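You operate a simulated robot arm through the tools that you are given. There is no shell and no other tool. Be economical: measure what you need, move in short steps, check, and stop when the job is done.

You are at the controls of a simulated two-armed robot. One attempt, no reset.

Task
Wipe the stain off the yellow tray, put the white dish on it and take it to the bed.
Fine: the middle of the bed; use the pink sponge and put it back. What is to be rubbed or washed off counts as gone when no trace of it is left.

The check looks at the end state, three seconds after you hand in, the way a careful person would. Anything else that was tipped, shoved, dropped, spilled or broken makes it a failure.

Robot
Two 7-joint arms with two-finger parallel grippers on one trunk, on a base that drives. Base frame: it is fixed to the floor where the robot stands at the start and does not move with it; the origin is under the middle of the robot, x ahead of it, y to its left, z up. Lengths are in mm, angles in degrees, forces in N, time in s.
The left shoulder is at the start at [50, 177, 1104], the right one opposite. With the tool pointing down near the work surface each hand reaches from about 220 to 700 mm from the robot's upright axis, wherever it stands, measured 20 degrees to its own side. Places, roughly: middle of the bed [-1500, 300, 600]. Payload 3.43 kg a hand.
The tool frame of a hand sits at the grasp point between the pads (the TCP): z along the fingers, y along the line on which they close. The tips reach 34 mm beyond it. Largest opening 128 mm; finger width 24, thickness 12; the body of the gripper, 48 by 130 mm, starts 96 mm behind the TCP.
Orientation is told as [roll, pitch, yaw] about the base's x, y, z axes, in that order, counted from this pose: with the fingers straight down and closing along the base's y, the tool's x points along the base's -x, its y along +y and its z along -z.

Tools
- The arms move only by the tool drive_tool. It takes "left_increments", "right_increments" or both (then of equal length, played together; a hand with none holds still); each is a list of rows, each an object (a shift or turn left out is 0, a gripper value left out holds the last) with "fingers": the gripper command, from -1 (fully open) to 1 (shut), values between in proportion; "dp": the shift along the tool's x, y, z in mm, a list of three; "rotation": the turn, a rotation vector about the tool's x, y, z in degrees, a list of three. In form: [{"fingers": fingers, "dp": [dx, dy, dz], "rotation": [ax, ay, az]}, ...]. A call has 1 to 8 rows; each row is the pose to reach, as a shift and turn from the pose commanded when the call began, along the tool's axes at that moment. A row lasts 0.2 s, in which the tool goes at most 50 mm and 8.6 degrees; a call with a longer step from one row to the next is refused whole, and so is a gripper value outside its range. Where a pose cannot be reached the arm comes as near as it can. A force on the tool above 50 N (or 10 N above the force at the start of the call, whichever is more), or a blocked arm, ends the call early, and 0.2 s more pass. Each finger travels about 108 mm/s and halts on what it meets, pressing with about 45 N; the grip force reading is that of the motor and also rises with nothing between the fingers. The clock runs only during rows and for 0.2 s after the last one: add rows that repeat a pose to give the fingers time. It gives the time, the measured TCP pose, the force on the tool (base axes), the opening and the grip force at its end, in the units of the frame above (readings bear some noise), with the torque about the TCP (base axes, N m) and any sound that the robot's microphone picked up, and new pictures: "pictures" is both (left out), scene, wrist or none (wrist: the cameras of the hands that moved).
- Cameras (640 x 400 px; columns grow to the right, rows downward): "scene" is now at [120, 29.6, 1223.9]; the picture's right is [0.50, -0.87, 0.00], its down [-0.81, -0.46, -0.36] and it looks along [0.31, 0.18, -0.93] (base axes); focal length 214 px, centre (320, 200). "left" rides on the left gripper at [76, 11, -160] in its tool frame; the picture's right is [-0.15, 0.99, 0.00], its down [-0.88, -0.13, -0.46] and it looks along [-0.45, -0.07, 0.89] (tool axes); focal length 234 px, centre (320, 200). "right" rides on the right gripper at [76, -11, -160] in its tool frame; the picture's right is [0.15, 0.99, 0.00], its down [-0.88, 0.13, -0.46] and it looks along [-0.45, 0.07, 0.89] (tool axes); focal length 234 px, centre (320, 200). There is no depth. A picture from a camera that has moved, and an enlarged one, comes with that camera's place and axes in the base frame and with its lens.
- slide_trunk(by): slides the trunk up (or, below 0, down) by that many mm; the arms and the scene camera ride with it, the base frame stays. It gives what a move gives, with no picture.
- base_move(legs): drives the robot by 1 to 6 legs, each [ahead, turn to the left] in mm and degrees, along the robot's own axes; the way and the turn of a leg run together, so that a leg with both is an arc; at most 1500 mm and 180 degrees a leg. The arms and the cameras ride along, it lands a little off, and it stops where it bumps. It gives what a move gives, and a new picture of the scene camera.
- turn_head(pan, tilt): turns the head with the scene camera to pan (to the left, within 80 degrees either way) and tilt (down, from -29 to 69), counted from straight ahead of the robot. It gives what a move gives, and a new picture of the scene camera.
- close_up(camera, box): a new picture of the part [left, top, right, bottom] of that camera's present view, enlarged. No time passes.
- close_job(): hands the job in; it is judged then, once.

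Go step by step. Nothing tells you exact positions but the pictures and the camera data: compare them with the known pose of the tool, close in by small moves and look again before you grip or let go. The budget is 120 turns and 260 pictures, counting those below and the enlarged ones. Unless the task says otherwise, let go and move clear before handing in, and close with one line.

The tools are called as name(argument=value, ...) on one line, values as JSON. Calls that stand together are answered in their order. drive_tool: Moves the arms, as the interface text tells. Its arguments: {"type":"object","properties":{"left_increments":{"type":"array"},"right_increments":{"type":"array"},"pictures":{"type":"string","enum":["both","scene","wrist","none"]}},"required":[]} The other tools are called the same way: slide_trunk (by) slides the trunk up or down; base_move (legs) drives the base; turn_head (pan, tilt) turns the head that bears the scene camera; close_up (camera, box) takes an enlarged picture of a part of a camera's view; close_job () hands the job in.

At the start:

```text
clock: 0.0
left_position: [439.7, -13.8, 1046.7]
left_ee_rot: [-0.1, 0.0, 0.1]
left_ft_force: [0.6, 0.1, -0.4]
left_wrist_torque: [0.0, 0.04, -0.04]
left_finger_gap: 128.0
left_grip_force: 0.1
right_position: [309.0, -420.8, 1011.5]
right_ee_rot: [0.0, 0.0, 0.0]
right_ft_force: [0.1, 0.6, 0.9]
right_wrist_torque: [0.01, 0.01, 0.03]
right_finger_gap: 128.1
right_grip_force: 0.1
trunk travel left (down, up): [-275.0, 126.0]
robot x, y, heading: [-1.2, 0.4, 0.1]
head pan, tilt: [29.7, 68.8]
```

scene: 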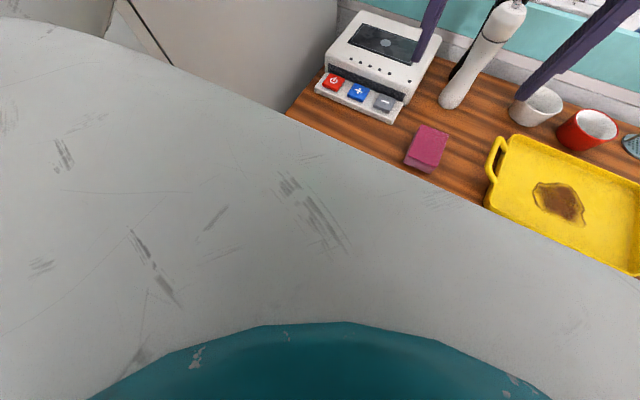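
right: 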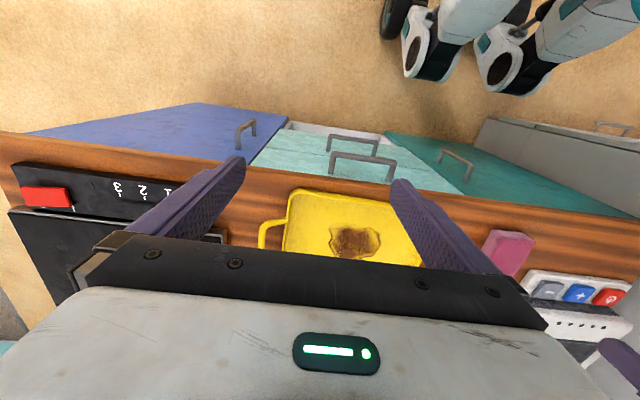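
left: 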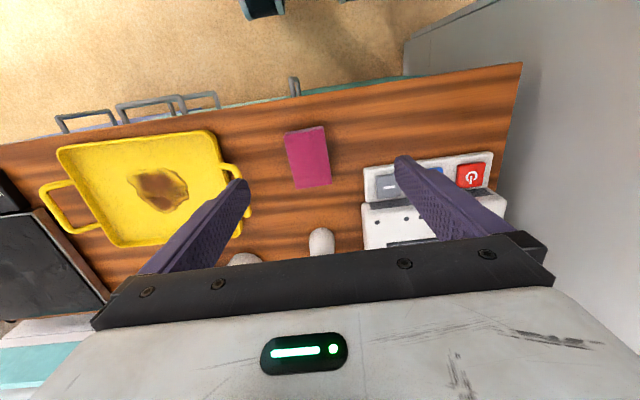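

I see a counter with a yellow tray bearing a brown stain, a pink sponge, cups, and appliances. I'll turn the head to see the whole work surface.

turn_head(pan=0, tilt=50)

turn_head(pan=-35, tilt=40)

```text
clock: 0.9
left_position: [439.1, -14.6, 1045.5]
left_ee_rot: [0.0, 0.0, 0.1]
left_ft_force: [0.0, 0.8, 0.3]
left_wrist_torque: [0.02, 0.01, 0.05]
left_finger_gap: 128.2
left_grip_force: 0.1
right_position: [309.2, -421.5, 1011.7]
right_ee_rot: [0.0, 0.0, 0.0]
right_ft_force: [-0.1, -0.5, -0.4]
right_wrist_torque: [-0.02, -0.01, 0.01]
right_finger_gap: 128.2
right_grip_force: 0.1
trunk travel left (down, up): [-275.0, 126.0]
robot x, y, heading: [-1.8, 1.3, 0.3]
head pan, tilt: [0.0, 50.0]
camera scene: at [148.4, 2.0, 1245.8], right [0.0, -1.0, 0.0], down [-0.77, 0.0, -0.64], along [0.64, 0.0, -0.77], focal length 214 px, centre (320, 200)
```

scene: 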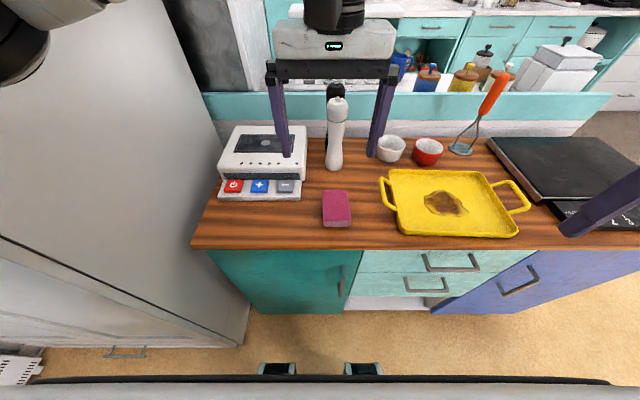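

```text
clock: 2.0
left_position: [440.6, -14.5, 1046.1]
left_ee_rot: [0.0, 0.0, 0.1]
left_ft_force: [0.0, 0.0, -0.1]
left_wrist_torque: [0.0, 0.0, -0.04]
left_finger_gap: 127.8
left_grip_force: 0.2
right_position: [308.4, -419.8, 1011.4]
right_ee_rot: [0.0, 0.0, 0.0]
right_ft_force: [1.0, 0.7, 0.8]
right_wrist_torque: [0.01, 0.03, 0.01]
right_finger_gap: 128.2
right_grip_force: 0.0
trunk travel left (down, up): [-275.0, 126.0]
robot x, y, heading: [0.3, -2.4, 0.0]
head pan, tilt: [-35.0, 40.0]
camera scene: at [141.1, -46.8, 1260.0], right [-0.57, -0.82, 0.0], down [-0.53, 0.37, -0.77], along [0.63, -0.44, -0.64], focal length 214 px, centre (320, 200)
```

scene: 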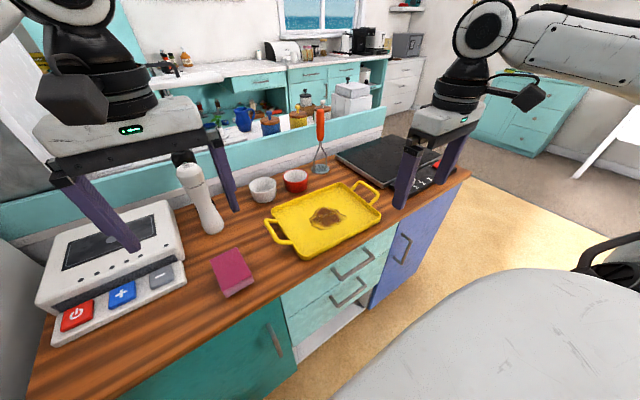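

The white dish looks to be the small bowl by the red one. I'll look closer at it, the sponge and the tray.

turn_head(pan=-20, tilt=50)

close_up(camera="scene", box=[220, 110, 460, 260])

close_up(camera="left", box=[20, 80, 520, 300])

```text
clock: 2.7
left_position: [440.6, -14.1, 1045.3]
left_ee_rot: [0.0, 0.0, 0.1]
left_ft_force: [0.1, 1.7, -0.4]
left_wrist_torque: [-0.01, 0.0, 0.0]
left_finger_gap: 128.0
left_grip_force: 0.0
right_position: [310.2, -420.6, 1011.2]
right_ee_rot: [-0.1, 0.0, 0.0]
right_ft_force: [0.7, 0.0, 0.1]
right_wrist_torque: [0.01, 0.02, -0.02]
right_finger_gap: 127.7
right_grip_force: 0.1
trunk travel left (down, up): [-275.0, 126.0]
robot x, y, heading: [-0.5, 0.5, 0.1]
head pan, tilt: [-20.0, 50.0]
camera scene: at [143.7, -24.5, 1245.9], right [-0.34, -0.94, 0.0], down [-0.72, 0.26, -0.64], along [0.6, -0.22, -0.77], focal length 214 px, centre (320, 200)
```

scene: 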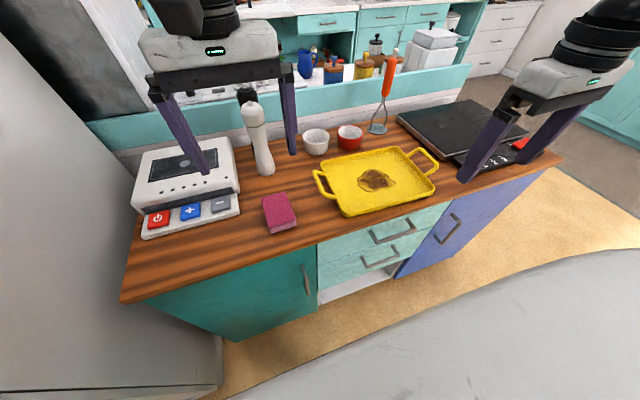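

```text
2.67 times, centred on (340, 185) of scene
camera zoom: at [143.7, -24.5, 1245.9], right [-0.34, -0.94, 0.0], down [-0.72, 0.26, -0.64], along [0.6, -0.22, -0.77], focal length 572 px, centre (267, 240)
```

zoom: 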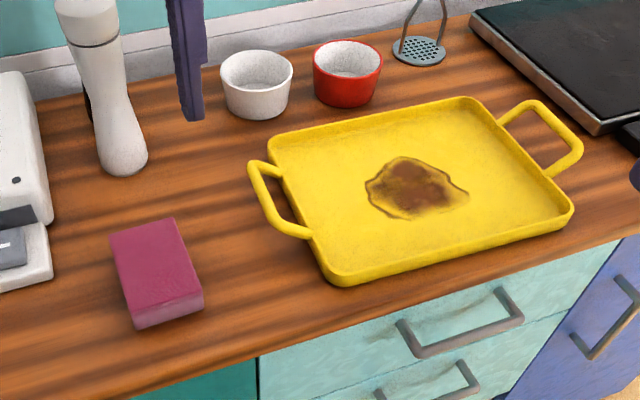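

```text
1.28 times, centred on (270, 190) of left
camera zoom: at [364.1, -3.2, 1205.8], right [0.15, 0.99, 0.0], down [0.88, -0.13, 0.46], along [0.45, -0.07, -0.89], focal length 300 px, centre (384, 213)
```

zoom: 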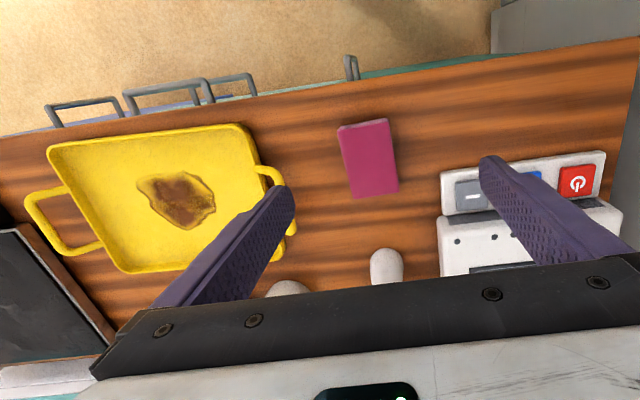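

The tray spans about x 400–590, y −185…−440; the sponge is at (473, −39), the dish at (685, −210). I want the base centred on the tray, so I'll check the room to the sides first.

turn_head(pan=-80, tilt=25)

turn_head(pan=80, tilt=25)

```text
clock: 4.0
left_position: [440.6, -14.5, 1045.7]
left_ee_rot: [0.0, 0.0, 0.1]
left_ft_force: [-0.5, 0.6, -0.6]
left_wrist_torque: [0.03, 0.0, 0.01]
left_finger_gap: 128.2
left_grip_force: 0.0
right_position: [310.0, -421.2, 1012.9]
right_ee_rot: [0.0, 0.0, -0.1]
right_ft_force: [0.1, 0.0, -0.6]
right_wrist_torque: [0.02, 0.0, -0.01]
right_finger_gap: 128.3
right_grip_force: 0.1
trunk travel left (down, up): [-275.0, 126.0]
robot x, y, heading: [1.2, 0.6, 0.0]
head pan, tilt: [-80.0, 25.0]
camera scene: at [87.5, -88.8, 1283.3], right [-0.98, -0.17, 0.0], down [-0.07, 0.42, -0.91], along [0.16, -0.89, -0.42], focal length 214 px, centre (320, 200)
```

scene: 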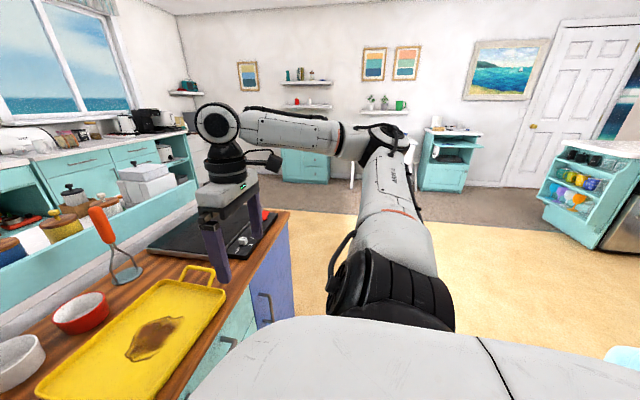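

```text
clock: 6.5
left_position: [440.6, -14.3, 1045.9]
left_ee_rot: [-0.1, 0.0, 0.0]
left_ft_force: [0.2, -0.3, 0.6]
left_wrist_torque: [0.0, 0.04, -0.04]
left_finger_gap: 128.0
left_grip_force: 0.1
right_position: [309.1, -420.8, 1011.7]
right_ee_rot: [0.1, 0.1, -0.1]
right_ft_force: [0.5, 0.3, -0.7]
right_wrist_torque: [0.0, 0.0, -0.02]
right_finger_gap: 128.1
right_grip_force: 0.0
trunk travel left (down, up): [-275.0, 126.0]
robot x, y, heading: [5.2, 0.8, -0.1]
head pan, tilt: [80.0, 25.0]
camera scene: at [87.4, 92.6, 1283.4], right [0.98, -0.17, 0.0], down [-0.07, -0.42, -0.91], along [0.16, 0.89, -0.42], focal length 214 px, centre (320, 200)
```

scene: 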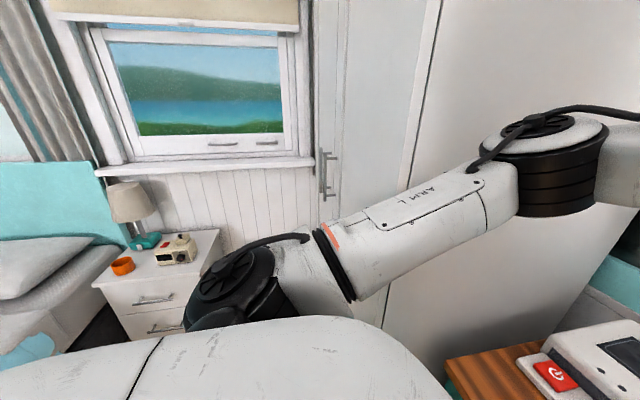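

The right side is open. I'll back off a bit, sidestep to the tray's y with a turn-drive-turn, and come back.

base_move(legs=[[-120, 0], [0, -90], [313, 0], [0, 90], [140, 0]])

turn_head(pan=0, tilt=55)

```text
clock: 18.0
left_position: [464.2, -318.6, 1046.1]
left_ee_rot: [0.0, 0.0, 0.8]
left_ft_force: [0.5, -0.2, 0.4]
left_wrist_torque: [0.01, 0.02, 0.0]
left_finger_gap: 128.2
left_grip_force: 0.1
right_position: [338.6, -726.4, 1010.9]
right_ee_rot: [0.0, 0.0, 0.8]
right_ft_force: [0.2, 0.6, 0.1]
right_wrist_torque: [-0.03, 0.0, 0.0]
right_finger_gap: 127.8
right_grip_force: 0.1
trunk travel left (down, up): [-275.0, 126.0]
robot x, y, heading: [26.5, -309.1, 0.8]
head pan, tilt: [80.0, 25.0]
camera scene: at [110.4, -215.8, 1283.3], right [0.99, -0.16, 0.0], down [-0.07, -0.42, -0.91], along [0.15, 0.89, -0.42], focal length 214 px, centre (320, 200)
```

scene: 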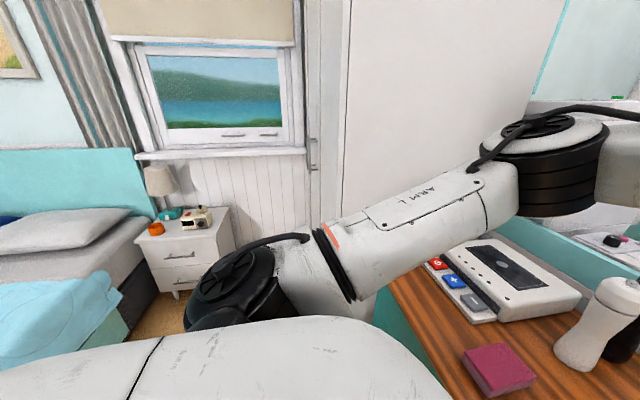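

```text
clock: 19.5
left_position: [464.0, -317.5, 1046.4]
left_ee_rot: [-0.1, 0.0, 0.8]
left_ft_force: [0.0, -0.6, 0.0]
left_wrist_torque: [-0.02, 0.0, 0.01]
left_finger_gap: 127.9
left_grip_force: 0.2
right_position: [337.8, -726.0, 1011.4]
right_ee_rot: [0.0, -0.1, 0.8]
right_ft_force: [-0.4, -0.3, 0.0]
right_wrist_torque: [-0.01, 0.02, 0.02]
right_finger_gap: 128.0
right_grip_force: 0.0
trunk travel left (down, up): [-275.0, 126.0]
robot x, y, heading: [25.2, -311.3, 0.6]
head pan, tilt: [0.0, 55.0]
camera scene: at [167.0, -305.7, 1239.4], right [0.01, -1.0, 0.0], down [-0.82, -0.01, -0.57], along [0.57, 0.01, -0.82], focal length 214 px, centre (320, 200)
```

scene: 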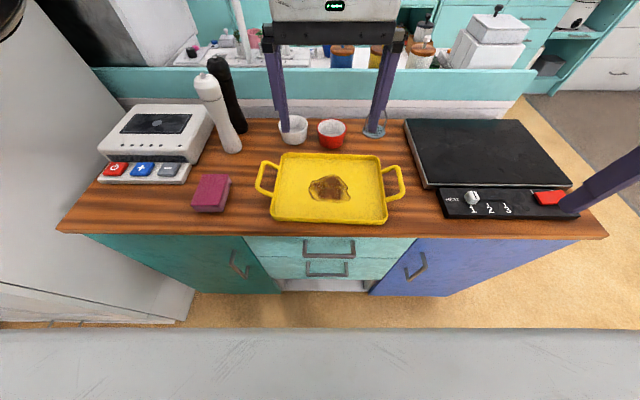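

Centred well. Left hand goes above the sponge at (473, −39).

drive_tool(left_increments=[{"dp": [-2, 48, 0], "fingers": -0.41}, {"dp": [-4, 96, 0]}, {"dp": [-6, 144, 0]}, {"dp": [-8, 192, 0]}, {"dp": [-10, 240, 0]}, {"dp": [-12, 279, 0], "rotation": [0, 0, 0.8]}, {"dp": [-12, 279, 40], "rotation": [0, 0, 0.8]}, {"dp": [-12, 279, 80], "rotation": [0, 0, 0.8]}])

```text
clock: 21.3
left_position: [471.8, -38.7, 965.9]
left_ee_rot: [-0.1, -0.1, 0.0]
left_ft_force: [-0.5, -0.8, -0.1]
left_wrist_torque: [0.02, -0.01, -0.03]
left_finger_gap: 90.4
left_grip_force: 0.0
right_position: [337.8, -726.1, 1011.8]
right_ee_rot: [0.0, -0.1, 0.8]
right_ft_force: [0.9, 0.9, -0.8]
right_wrist_torque: [-0.03, -0.02, 0.03]
right_finger_gap: 127.9
right_grip_force: 0.0
trunk travel left (down, up): [-275.0, 126.0]
robot x, y, heading: [22.8, -309.8, 0.8]
head pan, tilt: [0.0, 55.0]
camera scene: at [167.1, -305.5, 1239.4], right [0.01, -1.0, 0.0], down [-0.82, -0.01, -0.57], along [0.57, 0.01, -0.82], focal length 214 px, centre (320, 200)
camera left: at [395.6, -26.7, 1126.1], right [0.15, 0.99, 0.0], down [0.88, -0.13, 0.46], along [0.45, -0.07, -0.89], focal length 234 px, centre (320, 200)
```

scene: 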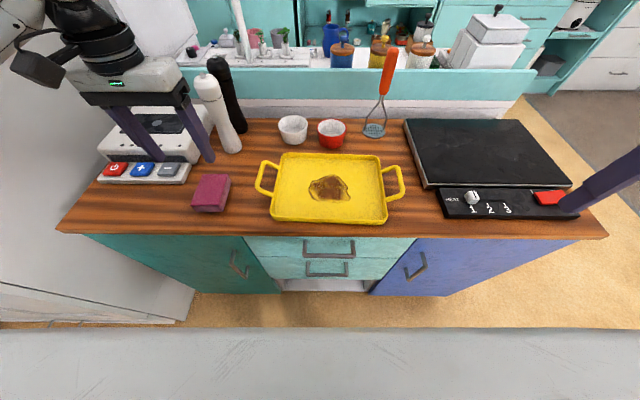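
left: 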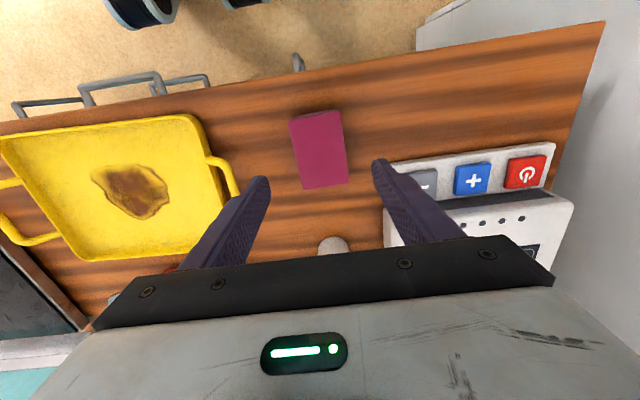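

The sponge centre reads (474, −38). I'll lower to just above it and check.

drive_tool(left_increments=[{"dp": [-2, 0, 40]}, {"dp": [-2, 0, 76]}, {"dp": [-2, 0, 76]}])

close_up(camera="scene", box=[150, 110, 310, 230])

```text
clock: 22.1
left_position: [473.0, -40.2, 890.3]
left_ee_rot: [-0.1, -0.1, 0.1]
left_ft_force: [0.1, -0.1, -0.6]
left_wrist_torque: [0.05, 0.02, 0.02]
left_finger_gap: 90.4
left_grip_force: 0.0
right_position: [337.9, -726.4, 1012.5]
right_ee_rot: [0.0, 0.1, 0.7]
right_ft_force: [0.0, 0.3, -0.6]
right_wrist_torque: [0.0, 0.02, 0.02]
right_finger_gap: 128.0
right_grip_force: 0.1
trunk travel left (down, up): [-275.0, 126.0]
robot x, y, heading: [19.6, -310.5, 1.0]
head pan, tilt: [0.0, 55.0]
camera scene: at [166.9, -305.8, 1239.4], right [0.01, -1.0, 0.0], down [-0.82, -0.01, -0.57], along [0.57, 0.01, -0.82], focal length 214 px, centre (320, 200)
camera left: at [397.3, -27.7, 1049.9], right [0.15, 0.99, 0.0], down [0.88, -0.13, 0.46], along [0.45, -0.07, -0.89], focal length 234 px, centre (320, 200)
```

scene: 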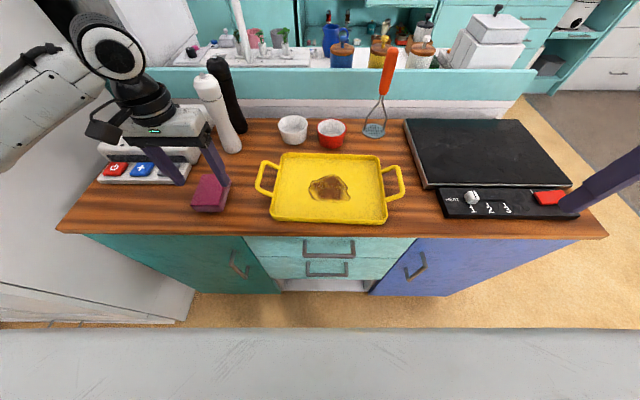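
left: 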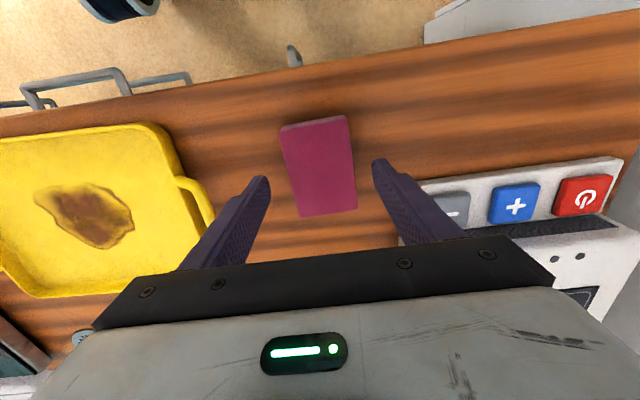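

```text
3.33 times, centred on (230, 170) of scene
camera zoom: at [166.9, -305.8, 1239.4], right [0.01, -1.0, 0.0], down [-0.82, -0.01, -0.57], along [0.57, 0.01, -0.82], focal length 715 px, centre (620, 300)
```

zoom: 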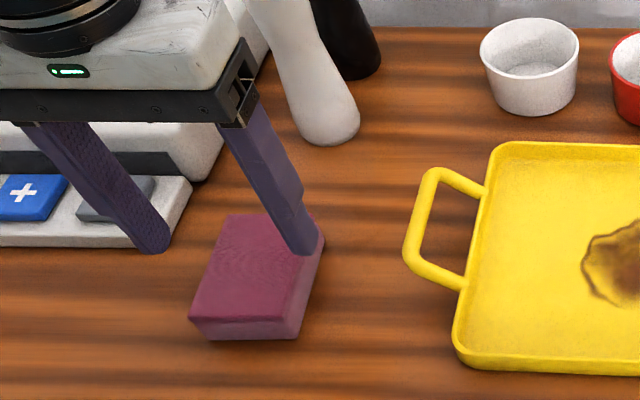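

Aligned. Descending so tips overlap the upper part of the sponge, then closing.

drive_tool(left_increments=[{"dp": [0, 2, 15], "fingers": -0.25}, {"dp": [0, 2, 30]}, {"dp": [0, 2, 30]}])

close_up(camera="scene", box=[150, 130, 270, 220])

```text
clock: 22.9
left_position: [474.7, -36.4, 859.9]
left_ee_rot: [0.0, 0.0, 0.0]
left_ft_force: [0.8, -0.6, 0.2]
left_wrist_torque: [0.03, -0.03, -0.02]
left_finger_gap: 79.7
left_grip_force: 0.1
right_position: [338.4, -726.5, 1011.4]
right_ee_rot: [-0.1, 0.0, 0.8]
right_ft_force: [-0.4, 0.3, 1.0]
right_wrist_torque: [0.0, -0.01, -0.01]
right_finger_gap: 127.8
right_grip_force: 0.1
trunk travel left (down, up): [-275.0, 126.0]
robot x, y, heading: [23.0, -314.5, 0.8]
head pan, tilt: [0.0, 55.0]
camera scene: at [167.0, -305.8, 1239.4], right [0.01, -1.0, 0.0], down [-0.82, -0.01, -0.57], along [0.57, 0.01, -0.82], focal length 214 px, centre (320, 200)
camera left: at [397.7, -25.9, 1019.8], right [0.15, 0.99, 0.0], down [0.88, -0.13, 0.46], along [0.45, -0.07, -0.89], focal length 234 px, centre (320, 200)
```

scene: 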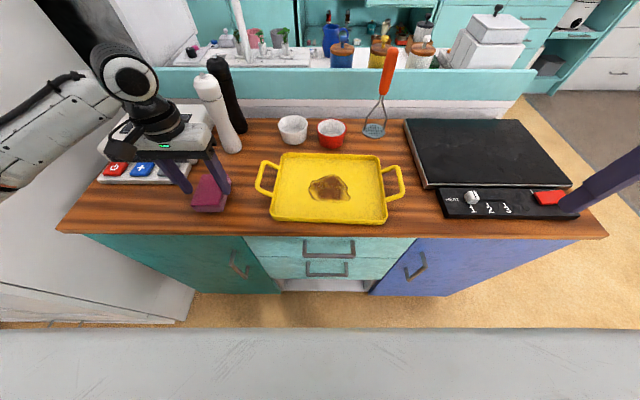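
left: 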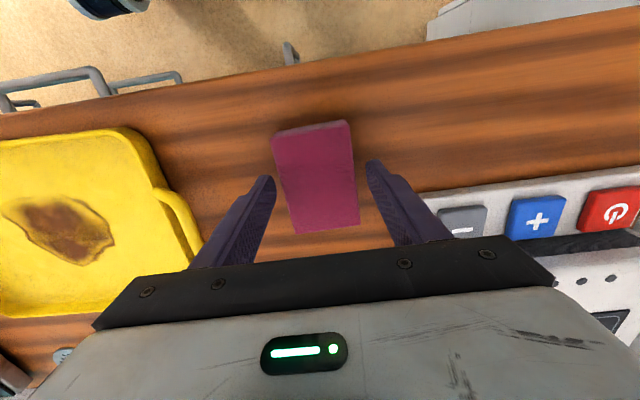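

```text
4.44 times, centred on (210, 175) of scene
camera zoom: at [167.0, -305.8, 1239.4], right [0.01, -1.0, 0.0], down [-0.82, -0.01, -0.57], along [0.57, 0.01, -0.82], focal length 953 px, centre (809, 311)
```

zoom: 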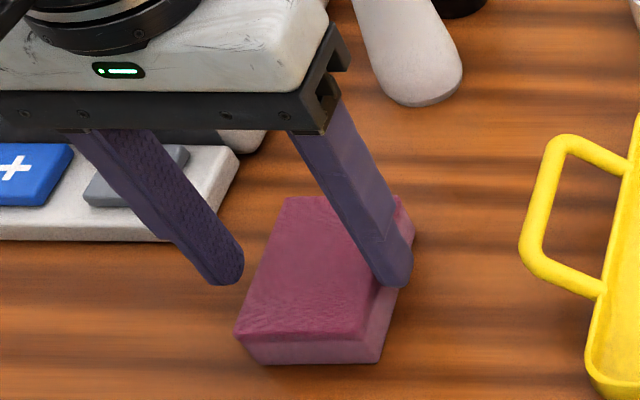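

drive_tool(left_increments=[{"fingers": 0.2}, {"fingers": 0.2}, {"fingers": 0.2}], pictures="wrist")

close_up(camera="scene", box=[150, 130, 270, 220])

```text
clock: 23.7
left_position: [473.7, -36.9, 860.0]
left_ee_rot: [0.0, 0.0, 0.0]
left_ft_force: [0.8, 0.3, -0.5]
left_wrist_torque: [0.0, -0.01, 0.02]
left_finger_gap: 62.0
left_grip_force: 45.4
right_position: [337.5, -725.8, 1011.9]
right_ee_rot: [-0.1, 0.0, 0.8]
right_ft_force: [-0.2, -0.8, -0.6]
right_wrist_torque: [-0.01, -0.02, 0.0]
right_finger_gap: 127.7
right_grip_force: 0.1
trunk travel left (down, up): [-275.0, 126.0]
robot x, y, heading: [25.3, -307.2, 0.8]
head pan, tilt: [0.0, 55.0]
camera left: at [397.7, -25.9, 1019.9], right [0.15, 0.99, 0.0], down [0.88, -0.13, 0.46], along [0.45, -0.07, -0.89], focal length 234 px, centre (320, 200)
```

left: 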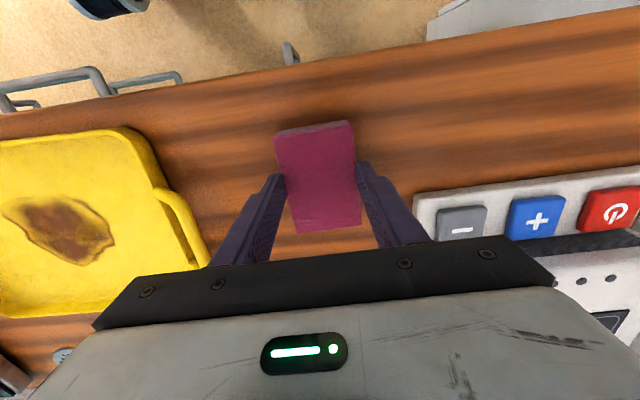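

```text
4.44 times, centred on (210, 175) of scene
camera zoom: at [167.0, -305.8, 1239.4], right [0.01, -1.0, 0.0], down [-0.82, -0.01, -0.57], along [0.57, 0.01, -0.82], focal length 953 px, centre (809, 311)
```

zoom: 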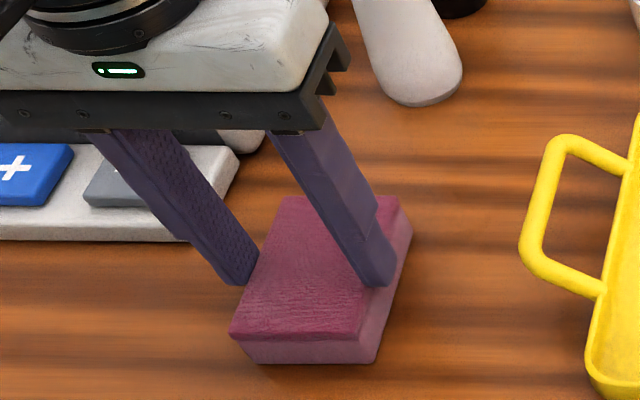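

Gripped at 62 mm. Lifting to check the hold.

drive_tool(left_increments=[{"dp": [0, 0, -30]}, {"dp": [0, 0, -70]}, {"dp": [0, 0, -110]}])

close_up(camera="scene", box=[130, 90, 290, 210])

```text
clock: 24.5
left_position: [473.2, -37.3, 971.8]
left_ee_rot: [0.0, 0.1, 0.0]
left_ft_force: [-1.2, 0.5, -0.1]
left_wrist_torque: [-0.02, 0.02, 0.04]
left_finger_gap: 62.0
left_grip_force: 45.2
right_position: [337.0, -727.1, 1012.0]
right_ee_rot: [-0.1, -0.1, 0.8]
right_ft_force: [0.5, -1.3, -0.5]
right_wrist_torque: [0.02, 0.03, -0.02]
right_finger_gap: 128.1
right_grip_force: 0.1
trunk travel left (down, up): [-275.0, 126.0]
robot x, y, heading: [25.1, -308.1, 0.9]
head pan, tilt: [0.0, 55.0]
camera scene: at [166.8, -306.0, 1239.3], right [0.01, -1.0, 0.0], down [-0.82, -0.01, -0.57], along [0.57, 0.01, -0.82], focal length 214 px, centre (320, 200)
camera left: at [397.0, -25.0, 1130.8], right [0.15, 0.99, 0.0], down [0.88, -0.13, 0.45], along [0.45, -0.07, -0.89], focal length 234 px, centre (320, 200)
```

scene: 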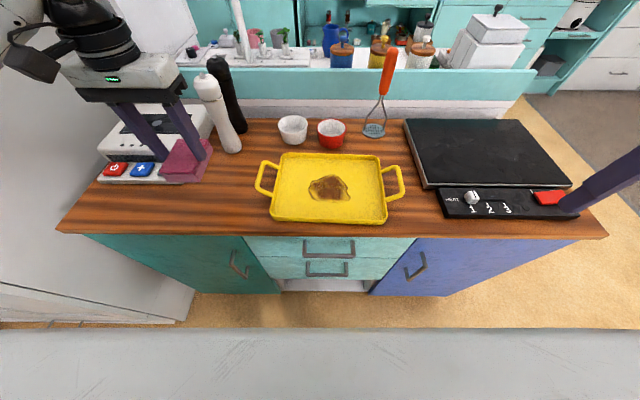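
left: 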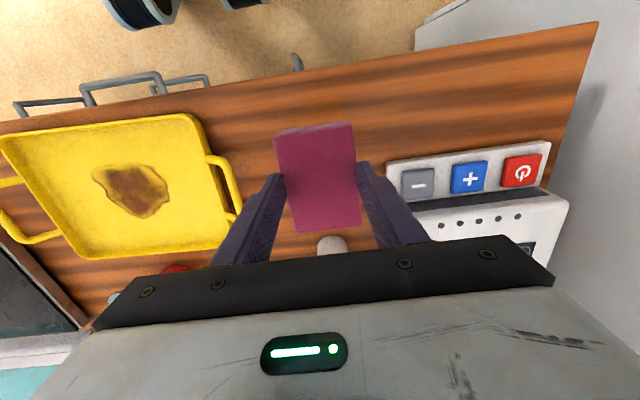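

```text
3.33 times, centred on (210, 150) of scene
camera zoom: at [166.8, -306.0, 1239.3], right [0.01, -1.0, 0.0], down [-0.82, -0.01, -0.57], along [0.57, 0.01, -0.82], focal length 715 px, centre (687, 367)
```

zoom: 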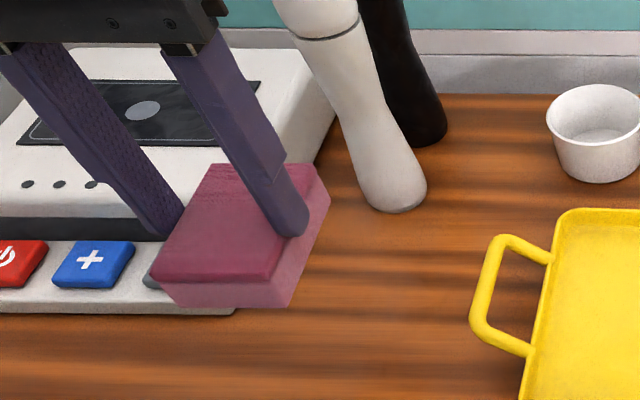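

Sponge held. Moving it above the stain (centre about (496, −320)).

drive_tool(left_increments=[{"dp": [-5, -48, 0]}, {"dp": [-10, -96, 0]}, {"dp": [-15, -144, 0]}, {"dp": [-19, -192, 0]}, {"dp": [-22, -240, 0]}, {"dp": [-22, -260, 40]}, {"dp": [-22, -260, 80]}, {"dp": [-22, -260, 90]}])

close_up(camera="scene", box=[240, 130, 400, 230])

```text
clock: 26.3
left_position: [495.9, -296.9, 879.6]
left_ee_rot: [0.0, 0.0, 0.0]
left_ft_force: [0.1, 0.4, 1.1]
left_wrist_torque: [-0.04, 0.0, -0.04]
left_finger_gap: 62.0
left_grip_force: 45.0
right_position: [338.0, -726.0, 1012.0]
right_ee_rot: [0.0, 0.0, 0.9]
right_ft_force: [0.2, -1.0, -0.1]
right_wrist_torque: [0.01, 0.02, 0.0]
right_finger_gap: 128.0
right_grip_force: 0.1
trunk travel left (down, up): [-275.0, 126.0]
robot x, y, heading: [23.9, -310.0, 0.7]
head pan, tilt: [0.0, 55.0]
camera scene: at [167.0, -305.8, 1239.4], right [0.01, -1.0, 0.0], down [-0.82, -0.01, -0.57], along [0.57, 0.01, -0.82], focal length 214 px, centre (320, 200)
camera left: at [419.6, -286.8, 1039.2], right [0.15, 0.99, 0.0], down [0.88, -0.13, 0.46], along [0.45, -0.07, -0.89], focal length 234 px, centre (320, 200)
```

scene: 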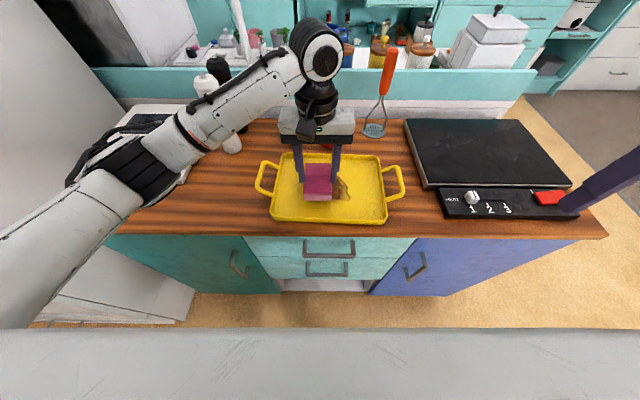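
left: 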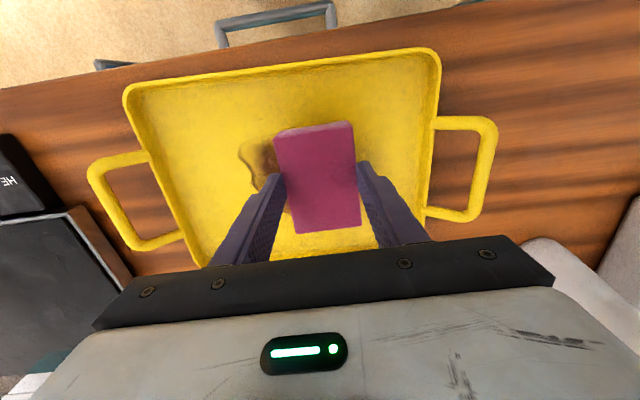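

```text
4.00 times, centred on (320, 180) of scene
camera zoom: at [167.0, -305.8, 1239.4], right [0.01, -1.0, 0.0], down [-0.82, -0.01, -0.57], along [0.57, 0.01, -0.82], focal length 858 px, centre (320, 280)
```

zoom: 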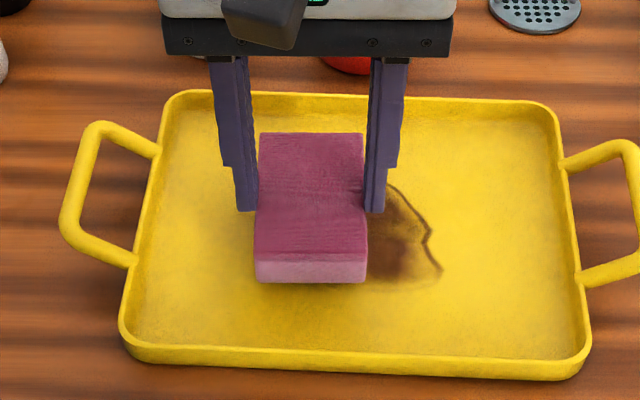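

Over the stain. Lowering gently until contact.

drive_tool(left_increments=[{"dp": [0, 0, 6]}, {"dp": [0, 0, 10]}, {"dp": [0, 0, 12]}], pictures="none")

drive_tool(left_increments=[{"dp": [0, 0, 2]}, {"dp": [0, 0, 3]}], pictures="none")

```text
clock: 27.1
left_position: [496.3, -297.5, 866.7]
left_ee_rot: [0.0, 0.0, 0.0]
left_ft_force: [0.9, -0.2, 0.3]
left_wrist_torque: [0.01, 0.03, 0.03]
left_finger_gap: 61.9
left_grip_force: 45.2
right_position: [336.9, -726.6, 1012.9]
right_ee_rot: [0.0, 0.0, 0.7]
right_ft_force: [0.4, -0.6, -0.2]
right_wrist_torque: [0.02, 0.02, 0.01]
right_finger_gap: 128.1
right_grip_force: 0.1
trunk travel left (down, up): [-275.0, 126.0]
robot x, y, heading: [21.6, -308.4, 0.7]
head pan, tilt: [0.0, 55.0]
```

```text
clock: 27.7
left_position: [496.7, -296.6, 865.2]
left_ee_rot: [0.0, 0.0, 0.0]
left_ft_force: [-0.1, -0.8, 0.2]
left_wrist_torque: [0.02, 0.0, 0.01]
left_finger_gap: 61.8
left_grip_force: 45.0
right_position: [338.4, -726.9, 1011.7]
right_ee_rot: [0.1, 0.0, 0.9]
right_ft_force: [0.6, -0.4, -0.6]
right_wrist_torque: [0.01, -0.05, 0.01]
right_finger_gap: 128.3
right_grip_force: 0.1
trunk travel left (down, up): [-275.0, 126.0]
robot x, y, heading: [21.1, -308.6, 0.7]
head pan, tilt: [0.0, 55.0]
```

drive_tool(left_increments=[{"dp": [0, 0, 2]}, {"dp": [0, 0, 2]}], pictures="none")

drive_tool(left_increments=[{"dp": [0, 0, 1.5]}, {"dp": [0, 0, 1.5]}], pictures="none")

```text
clock: 28.3
left_position: [495.4, -297.4, 864.5]
left_ee_rot: [-0.1, -0.2, 0.0]
left_ft_force: [1.3, 1.0, 11.4]
left_wrist_torque: [-0.04, 0.07, 0.02]
left_finger_gap: 61.8
left_grip_force: 44.9
right_position: [336.0, -725.6, 1012.2]
right_ee_rot: [0.1, 0.0, 0.8]
right_ft_force: [-0.2, 0.1, -0.7]
right_wrist_torque: [0.04, -0.01, -0.03]
right_finger_gap: 127.9
right_grip_force: 0.1
trunk travel left (down, up): [-275.0, 126.0]
robot x, y, heading: [24.5, -311.4, 0.6]
head pan, tilt: [0.0, 55.0]
```

```text
clock: 28.9
left_position: [496.5, -298.6, 865.1]
left_ee_rot: [-0.1, -0.3, 0.0]
left_ft_force: [4.0, 2.0, 27.3]
left_wrist_torque: [0.03, 0.11, 0.01]
left_finger_gap: 61.8
left_grip_force: 45.0
right_position: [337.1, -725.2, 1012.5]
right_ee_rot: [0.1, -0.1, 0.8]
right_ft_force: [0.3, 0.7, 0.0]
right_wrist_torque: [-0.01, 0.0, 0.03]
right_finger_gap: 128.0
right_grip_force: 0.1
trunk travel left (down, up): [-275.0, 126.0]
robot x, y, heading: [18.9, -308.8, 0.7]
head pan, tilt: [0.0, 55.0]
```

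Contact at TCP z≈865, quite stiff. Easing to about 10 N and doing a stroke towards −y.

drive_tool(left_increments=[{"dp": [0, 0, -1.5]}, {"dp": [0, -15, -1.5]}, {"dp": [0, -30, -1.5]}, {"dp": [0, -45, -1.5]}, {"dp": [0, -60, -1.5]}, {"dp": [0, -75, -1.5]}])

```text
clock: 30.3
left_position: [494.7, -374.1, 863.9]
left_ee_rot: [0.0, -0.1, 0.0]
left_ft_force: [-0.4, 5.9, 21.1]
left_wrist_torque: [0.34, 0.06, 0.07]
left_finger_gap: 62.1
left_grip_force: 45.1
right_position: [336.4, -725.0, 1011.8]
right_ee_rot: [0.0, -0.2, 0.8]
right_ft_force: [-0.7, 1.3, -0.3]
right_wrist_torque: [0.01, 0.03, 0.0]
right_finger_gap: 128.1
right_grip_force: 0.1
trunk travel left (down, up): [-275.0, 126.0]
robot x, y, heading: [25.1, -310.6, 0.5]
head pan, tilt: [0.0, 55.0]
camera scene: at [165.4, -305.3, 1239.6], right [0.01, -1.0, 0.0], down [-0.82, -0.01, -0.57], along [0.57, 0.01, -0.82], focal length 214 px, centre (320, 200)
camera left: at [418.1, -361.2, 1023.6], right [0.15, 0.99, 0.0], down [0.88, -0.13, 0.46], along [0.45, -0.07, -0.89], focal length 234 px, centre (320, 200)
```

scene: 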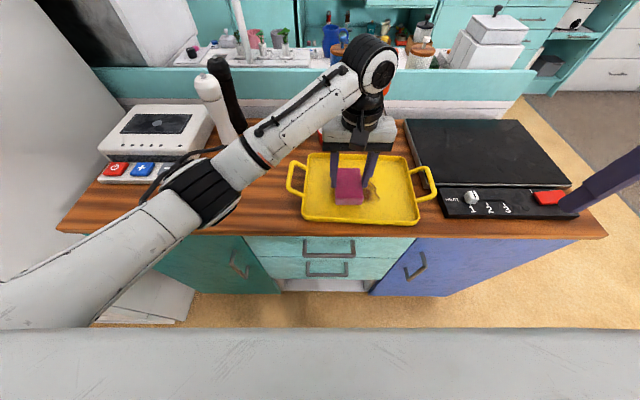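
left: 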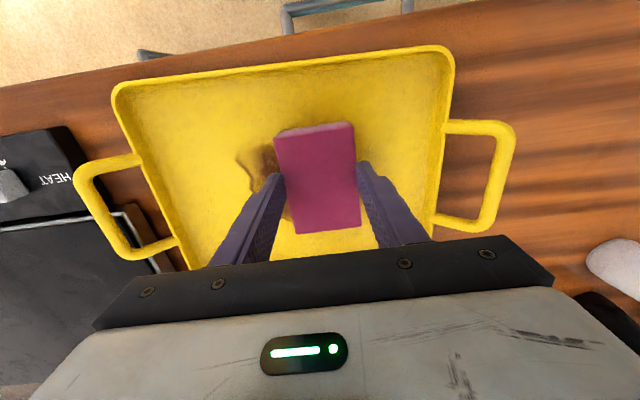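

The tray slid along with the sponge. I'll drag it back the same way, then hold the tray with the right hand at its handle before rubbing.

drive_tool(left_increments=[{"dp": [0, 15, 0]}, {"dp": [0, 30, 0]}, {"dp": [0, 45, 0]}, {"dp": [0, 60, 0]}, {"dp": [0, 75, 0]}], pictures="none")

drive_tool(left_increments=[{"dp": [0, 0, -20]}, {"dp": [0, 0, -60]}, {"dp": [0, 40, -100]}])

close_up(camera="scene", box=[240, 120, 480, 240])

```text
clock: 31.5
left_position: [494.7, -296.0, 862.7]
left_ee_rot: [0.0, -0.1, 0.1]
left_ft_force: [0.4, -4.4, 13.7]
left_wrist_torque: [-0.37, -0.12, -0.02]
left_finger_gap: 62.2
left_grip_force: 44.9
right_position: [336.3, -726.0, 1011.9]
right_ee_rot: [0.0, -0.2, 0.8]
right_ft_force: [-0.1, -0.1, -0.7]
right_wrist_torque: [0.01, 0.0, -0.02]
right_finger_gap: 128.1
right_grip_force: 0.0
trunk travel left (down, up): [-275.0, 126.0]
robot x, y, heading: [28.0, -309.9, 0.8]
head pan, tilt: [0.0, 55.0]
```

```text
refused: row 3 steps farther than a row can; nothing moved
```

```text
2.67 times, centred on (360, 180) of scene
camera zoom: at [166.0, -305.9, 1239.5], right [0.01, -1.0, 0.0], down [-0.82, -0.01, -0.57], along [0.57, 0.01, -0.82], focal length 572 px, centre (213, 253)
```

zoom: 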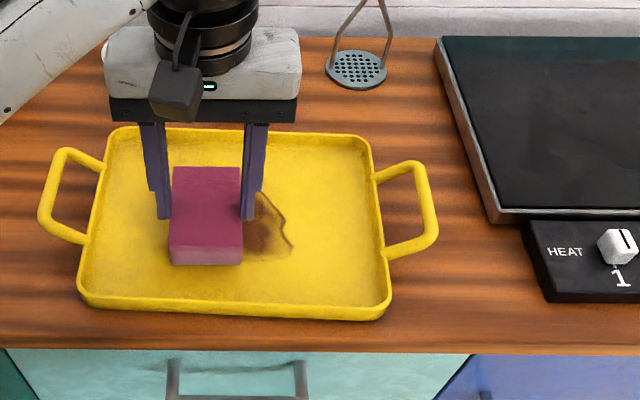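

The tray is back. Now bring the right hand above its right handle (bar about (503, −497)).

drive_tool(right_increments=[{"dp": [-29, 38, 0], "fingers": 0.45}, {"dp": [-58, 76, 0]}, {"dp": [-87, 114, 0]}, {"dp": [-116, 152, 0]}, {"dp": [-145, 190, 0]}, {"dp": [-170, 229, 0], "rotation": [0, 0, 0.8]}, {"dp": [-170, 229, 40], "rotation": [0, 0, 0.8]}, {"dp": [-170, 229, 80], "rotation": [0, 0, 0.8]}])

close_up(camera="scene", box=[320, 100, 480, 220])

```text
clock: 33.3
left_position: [495.4, -296.1, 864.5]
left_ee_rot: [0.0, -0.2, 0.1]
left_ft_force: [0.6, 3.3, 8.3]
left_wrist_torque: [0.09, 0.03, 0.03]
left_finger_gap: 62.1
left_grip_force: 45.1
right_position: [504.4, -494.4, 931.1]
right_ee_rot: [0.0, -0.1, 0.0]
right_ft_force: [-0.2, 0.0, 0.0]
right_wrist_torque: [-0.04, 0.01, 0.01]
right_finger_gap: 35.0
right_grip_force: 0.1
trunk travel left (down, up): [-275.0, 126.0]
robot x, y, heading: [22.3, -310.8, 0.9]
head pan, tilt: [0.0, 55.0]
camera scene: at [166.3, -305.7, 1239.5], right [0.01, -1.0, 0.0], down [-0.82, -0.01, -0.57], along [0.57, 0.01, -0.82], focal length 214 px, centre (320, 200)
camera right: at [429.0, -506.4, 1091.9], right [-0.15, 0.99, 0.0], down [0.88, 0.13, 0.46], along [0.45, 0.07, -0.89], focal length 234 px, centre (320, 200)
```

scene: 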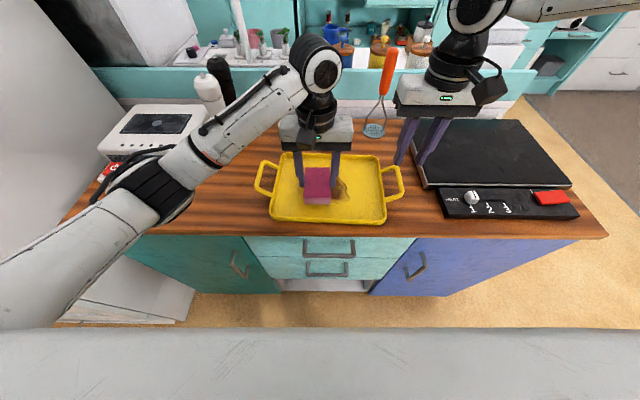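
right: 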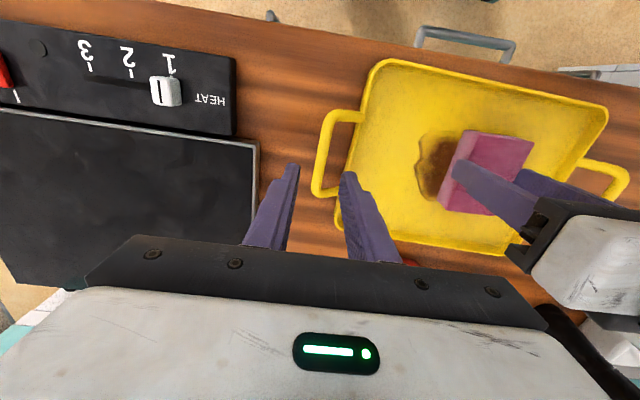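

```text
3.33 times, centred on (400, 160) of scene
camera zoom: at [166.3, -305.7, 1239.5], right [0.01, -1.0, 0.0], down [-0.82, -0.01, -0.57], along [0.57, 0.01, -0.82], focal length 715 px, centre (53, 333)
```

zoom: 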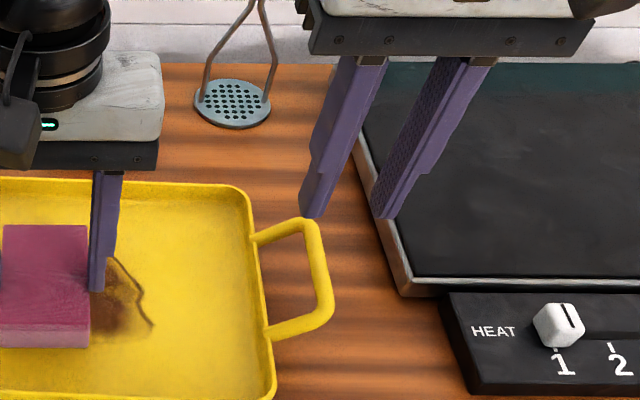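

drive_tool(right_increments=[{"dp": [0, 2, 30], "fingers": 0.58}, {"dp": [0, 2, 58]}, {"dp": [0, 2, 58]}], pictures="wrist")

close_up(camera="right", box=[200, 60, 440, 210])

close_up(camera="scene", box=[340, 120, 460, 220])

```text
clock: 34.1
left_position: [494.0, -298.0, 864.5]
left_ee_rot: [0.0, 0.0, 0.0]
left_ft_force: [0.0, 0.8, 6.6]
left_wrist_torque: [0.11, 0.03, -0.01]
left_finger_gap: 62.2
left_grip_force: 45.2
right_position: [503.1, -492.9, 872.5]
right_ee_rot: [-0.1, 0.0, 0.0]
right_ft_force: [-0.2, -0.3, -0.5]
right_wrist_torque: [-0.02, 0.0, -0.01]
right_finger_gap: 26.9
right_grip_force: 0.0
trunk travel left (down, up): [-275.0, 126.0]
robot x, y, heading: [23.3, -308.7, 0.6]
head pan, tilt: [0.0, 55.0]
camera right: at [428.7, -504.3, 1034.0], right [-0.15, 0.99, 0.0], down [0.88, 0.13, 0.46], along [0.45, 0.07, -0.89], focal length 234 px, centre (320, 200)
```

right: 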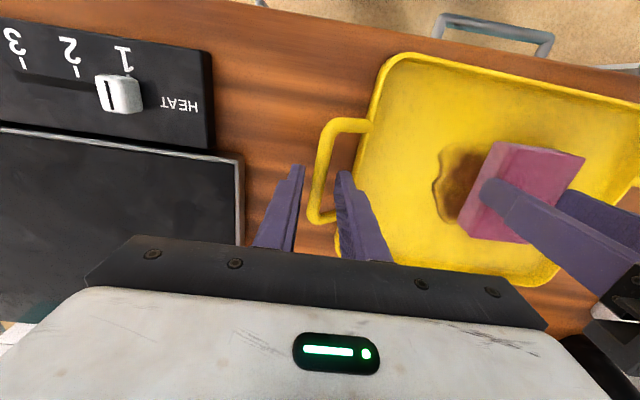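

```text
2.67 times, centred on (320, 135) of right
camera zoom: at [428.7, -504.3, 1034.0], right [-0.15, 0.99, 0.0], down [0.88, 0.13, 0.46], along [0.45, 0.07, -0.89], focal length 624 px, centre (320, 373)
```

zoom: 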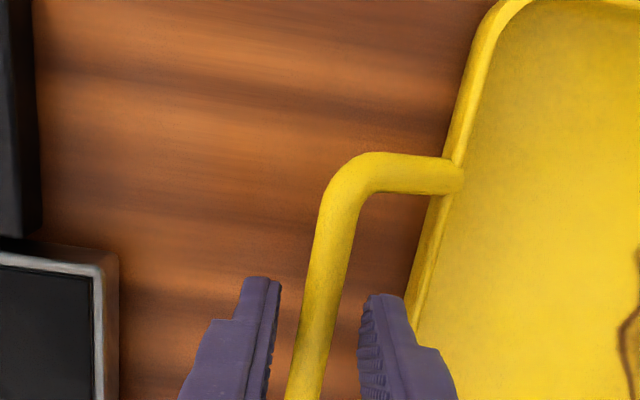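

```text
4.00 times, centred on (400, 170) of scene
camera zoom: at [166.5, -305.7, 1239.4], right [0.01, -1.0, 0.0], down [-0.82, -0.01, -0.57], along [0.57, 0.01, -0.82], focal length 858 px, centre (0, 320)
```

zoom: 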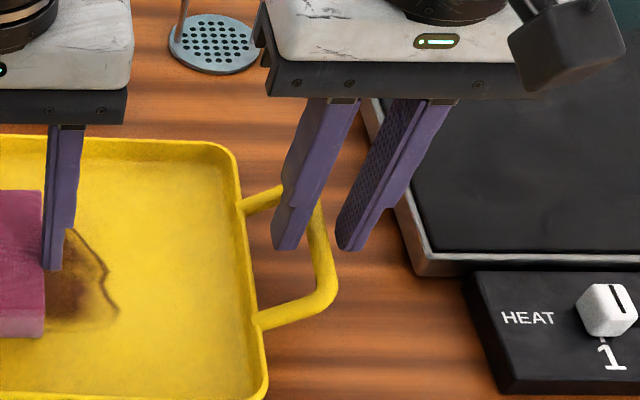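

Fingers straddle the bar. Lowering and closing on it.

drive_tool(right_increments=[{"dp": [0, 0, 10]}, {"dp": [0, 0, 18]}, {"dp": [0, 0, 18]}], pictures="none")

close_up(camera="scene", box=[360, 150, 440, 210])

close_up(camera="right", box=[200, 80, 440, 230])

```text
clock: 34.9
left_position: [495.7, -297.3, 863.8]
left_ee_rot: [0.0, 0.0, 0.0]
left_ft_force: [-0.5, 0.2, 5.8]
left_wrist_torque: [0.0, -0.01, -0.03]
left_finger_gap: 61.7
left_grip_force: 45.5
right_position: [505.0, -492.0, 855.7]
right_ee_rot: [0.0, -0.1, 0.0]
right_ft_force: [0.0, 0.6, 0.6]
right_wrist_torque: [0.0, -0.03, -0.03]
right_finger_gap: 27.1
right_grip_force: 0.0
trunk travel left (down, up): [-275.0, 126.0]
robot x, y, heading: [22.3, -310.8, 0.8]
head pan, tilt: [0.0, 55.0]
```

```text
6.67 times, centred on (400, 180) of scene
camera zoom: at [166.6, -305.8, 1239.4], right [0.01, -1.0, 0.0], down [-0.82, -0.01, -0.57], along [0.57, 0.01, -0.82], focal length 1430 px, centre (-213, 333)
```

zoom: 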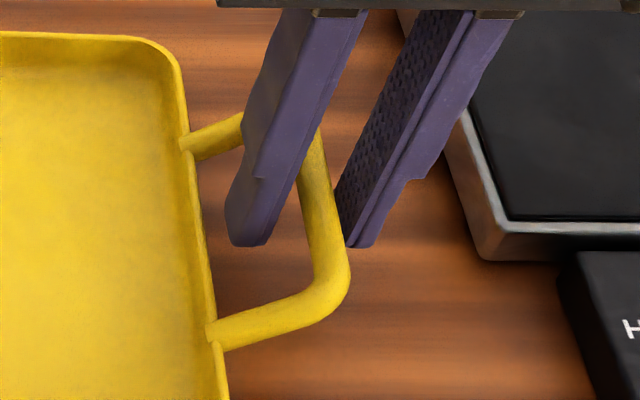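

```text
2.67 times, centred on (320, 155) of right
camera zoom: at [429.5, -504.4, 1016.5], right [-0.15, 0.99, 0.0], down [0.88, 0.13, 0.46], along [0.45, 0.07, -0.89], focal length 624 px, centre (320, 320)
```

zoom: 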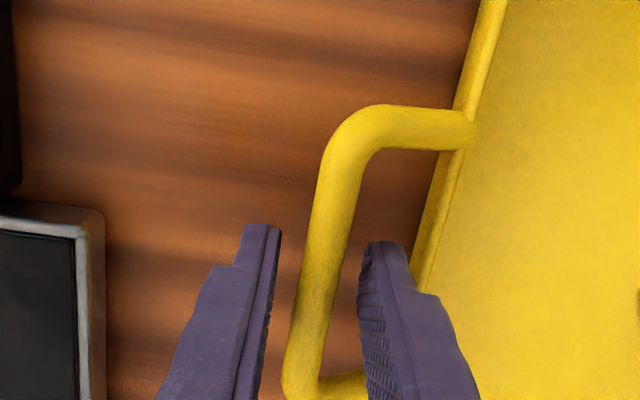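

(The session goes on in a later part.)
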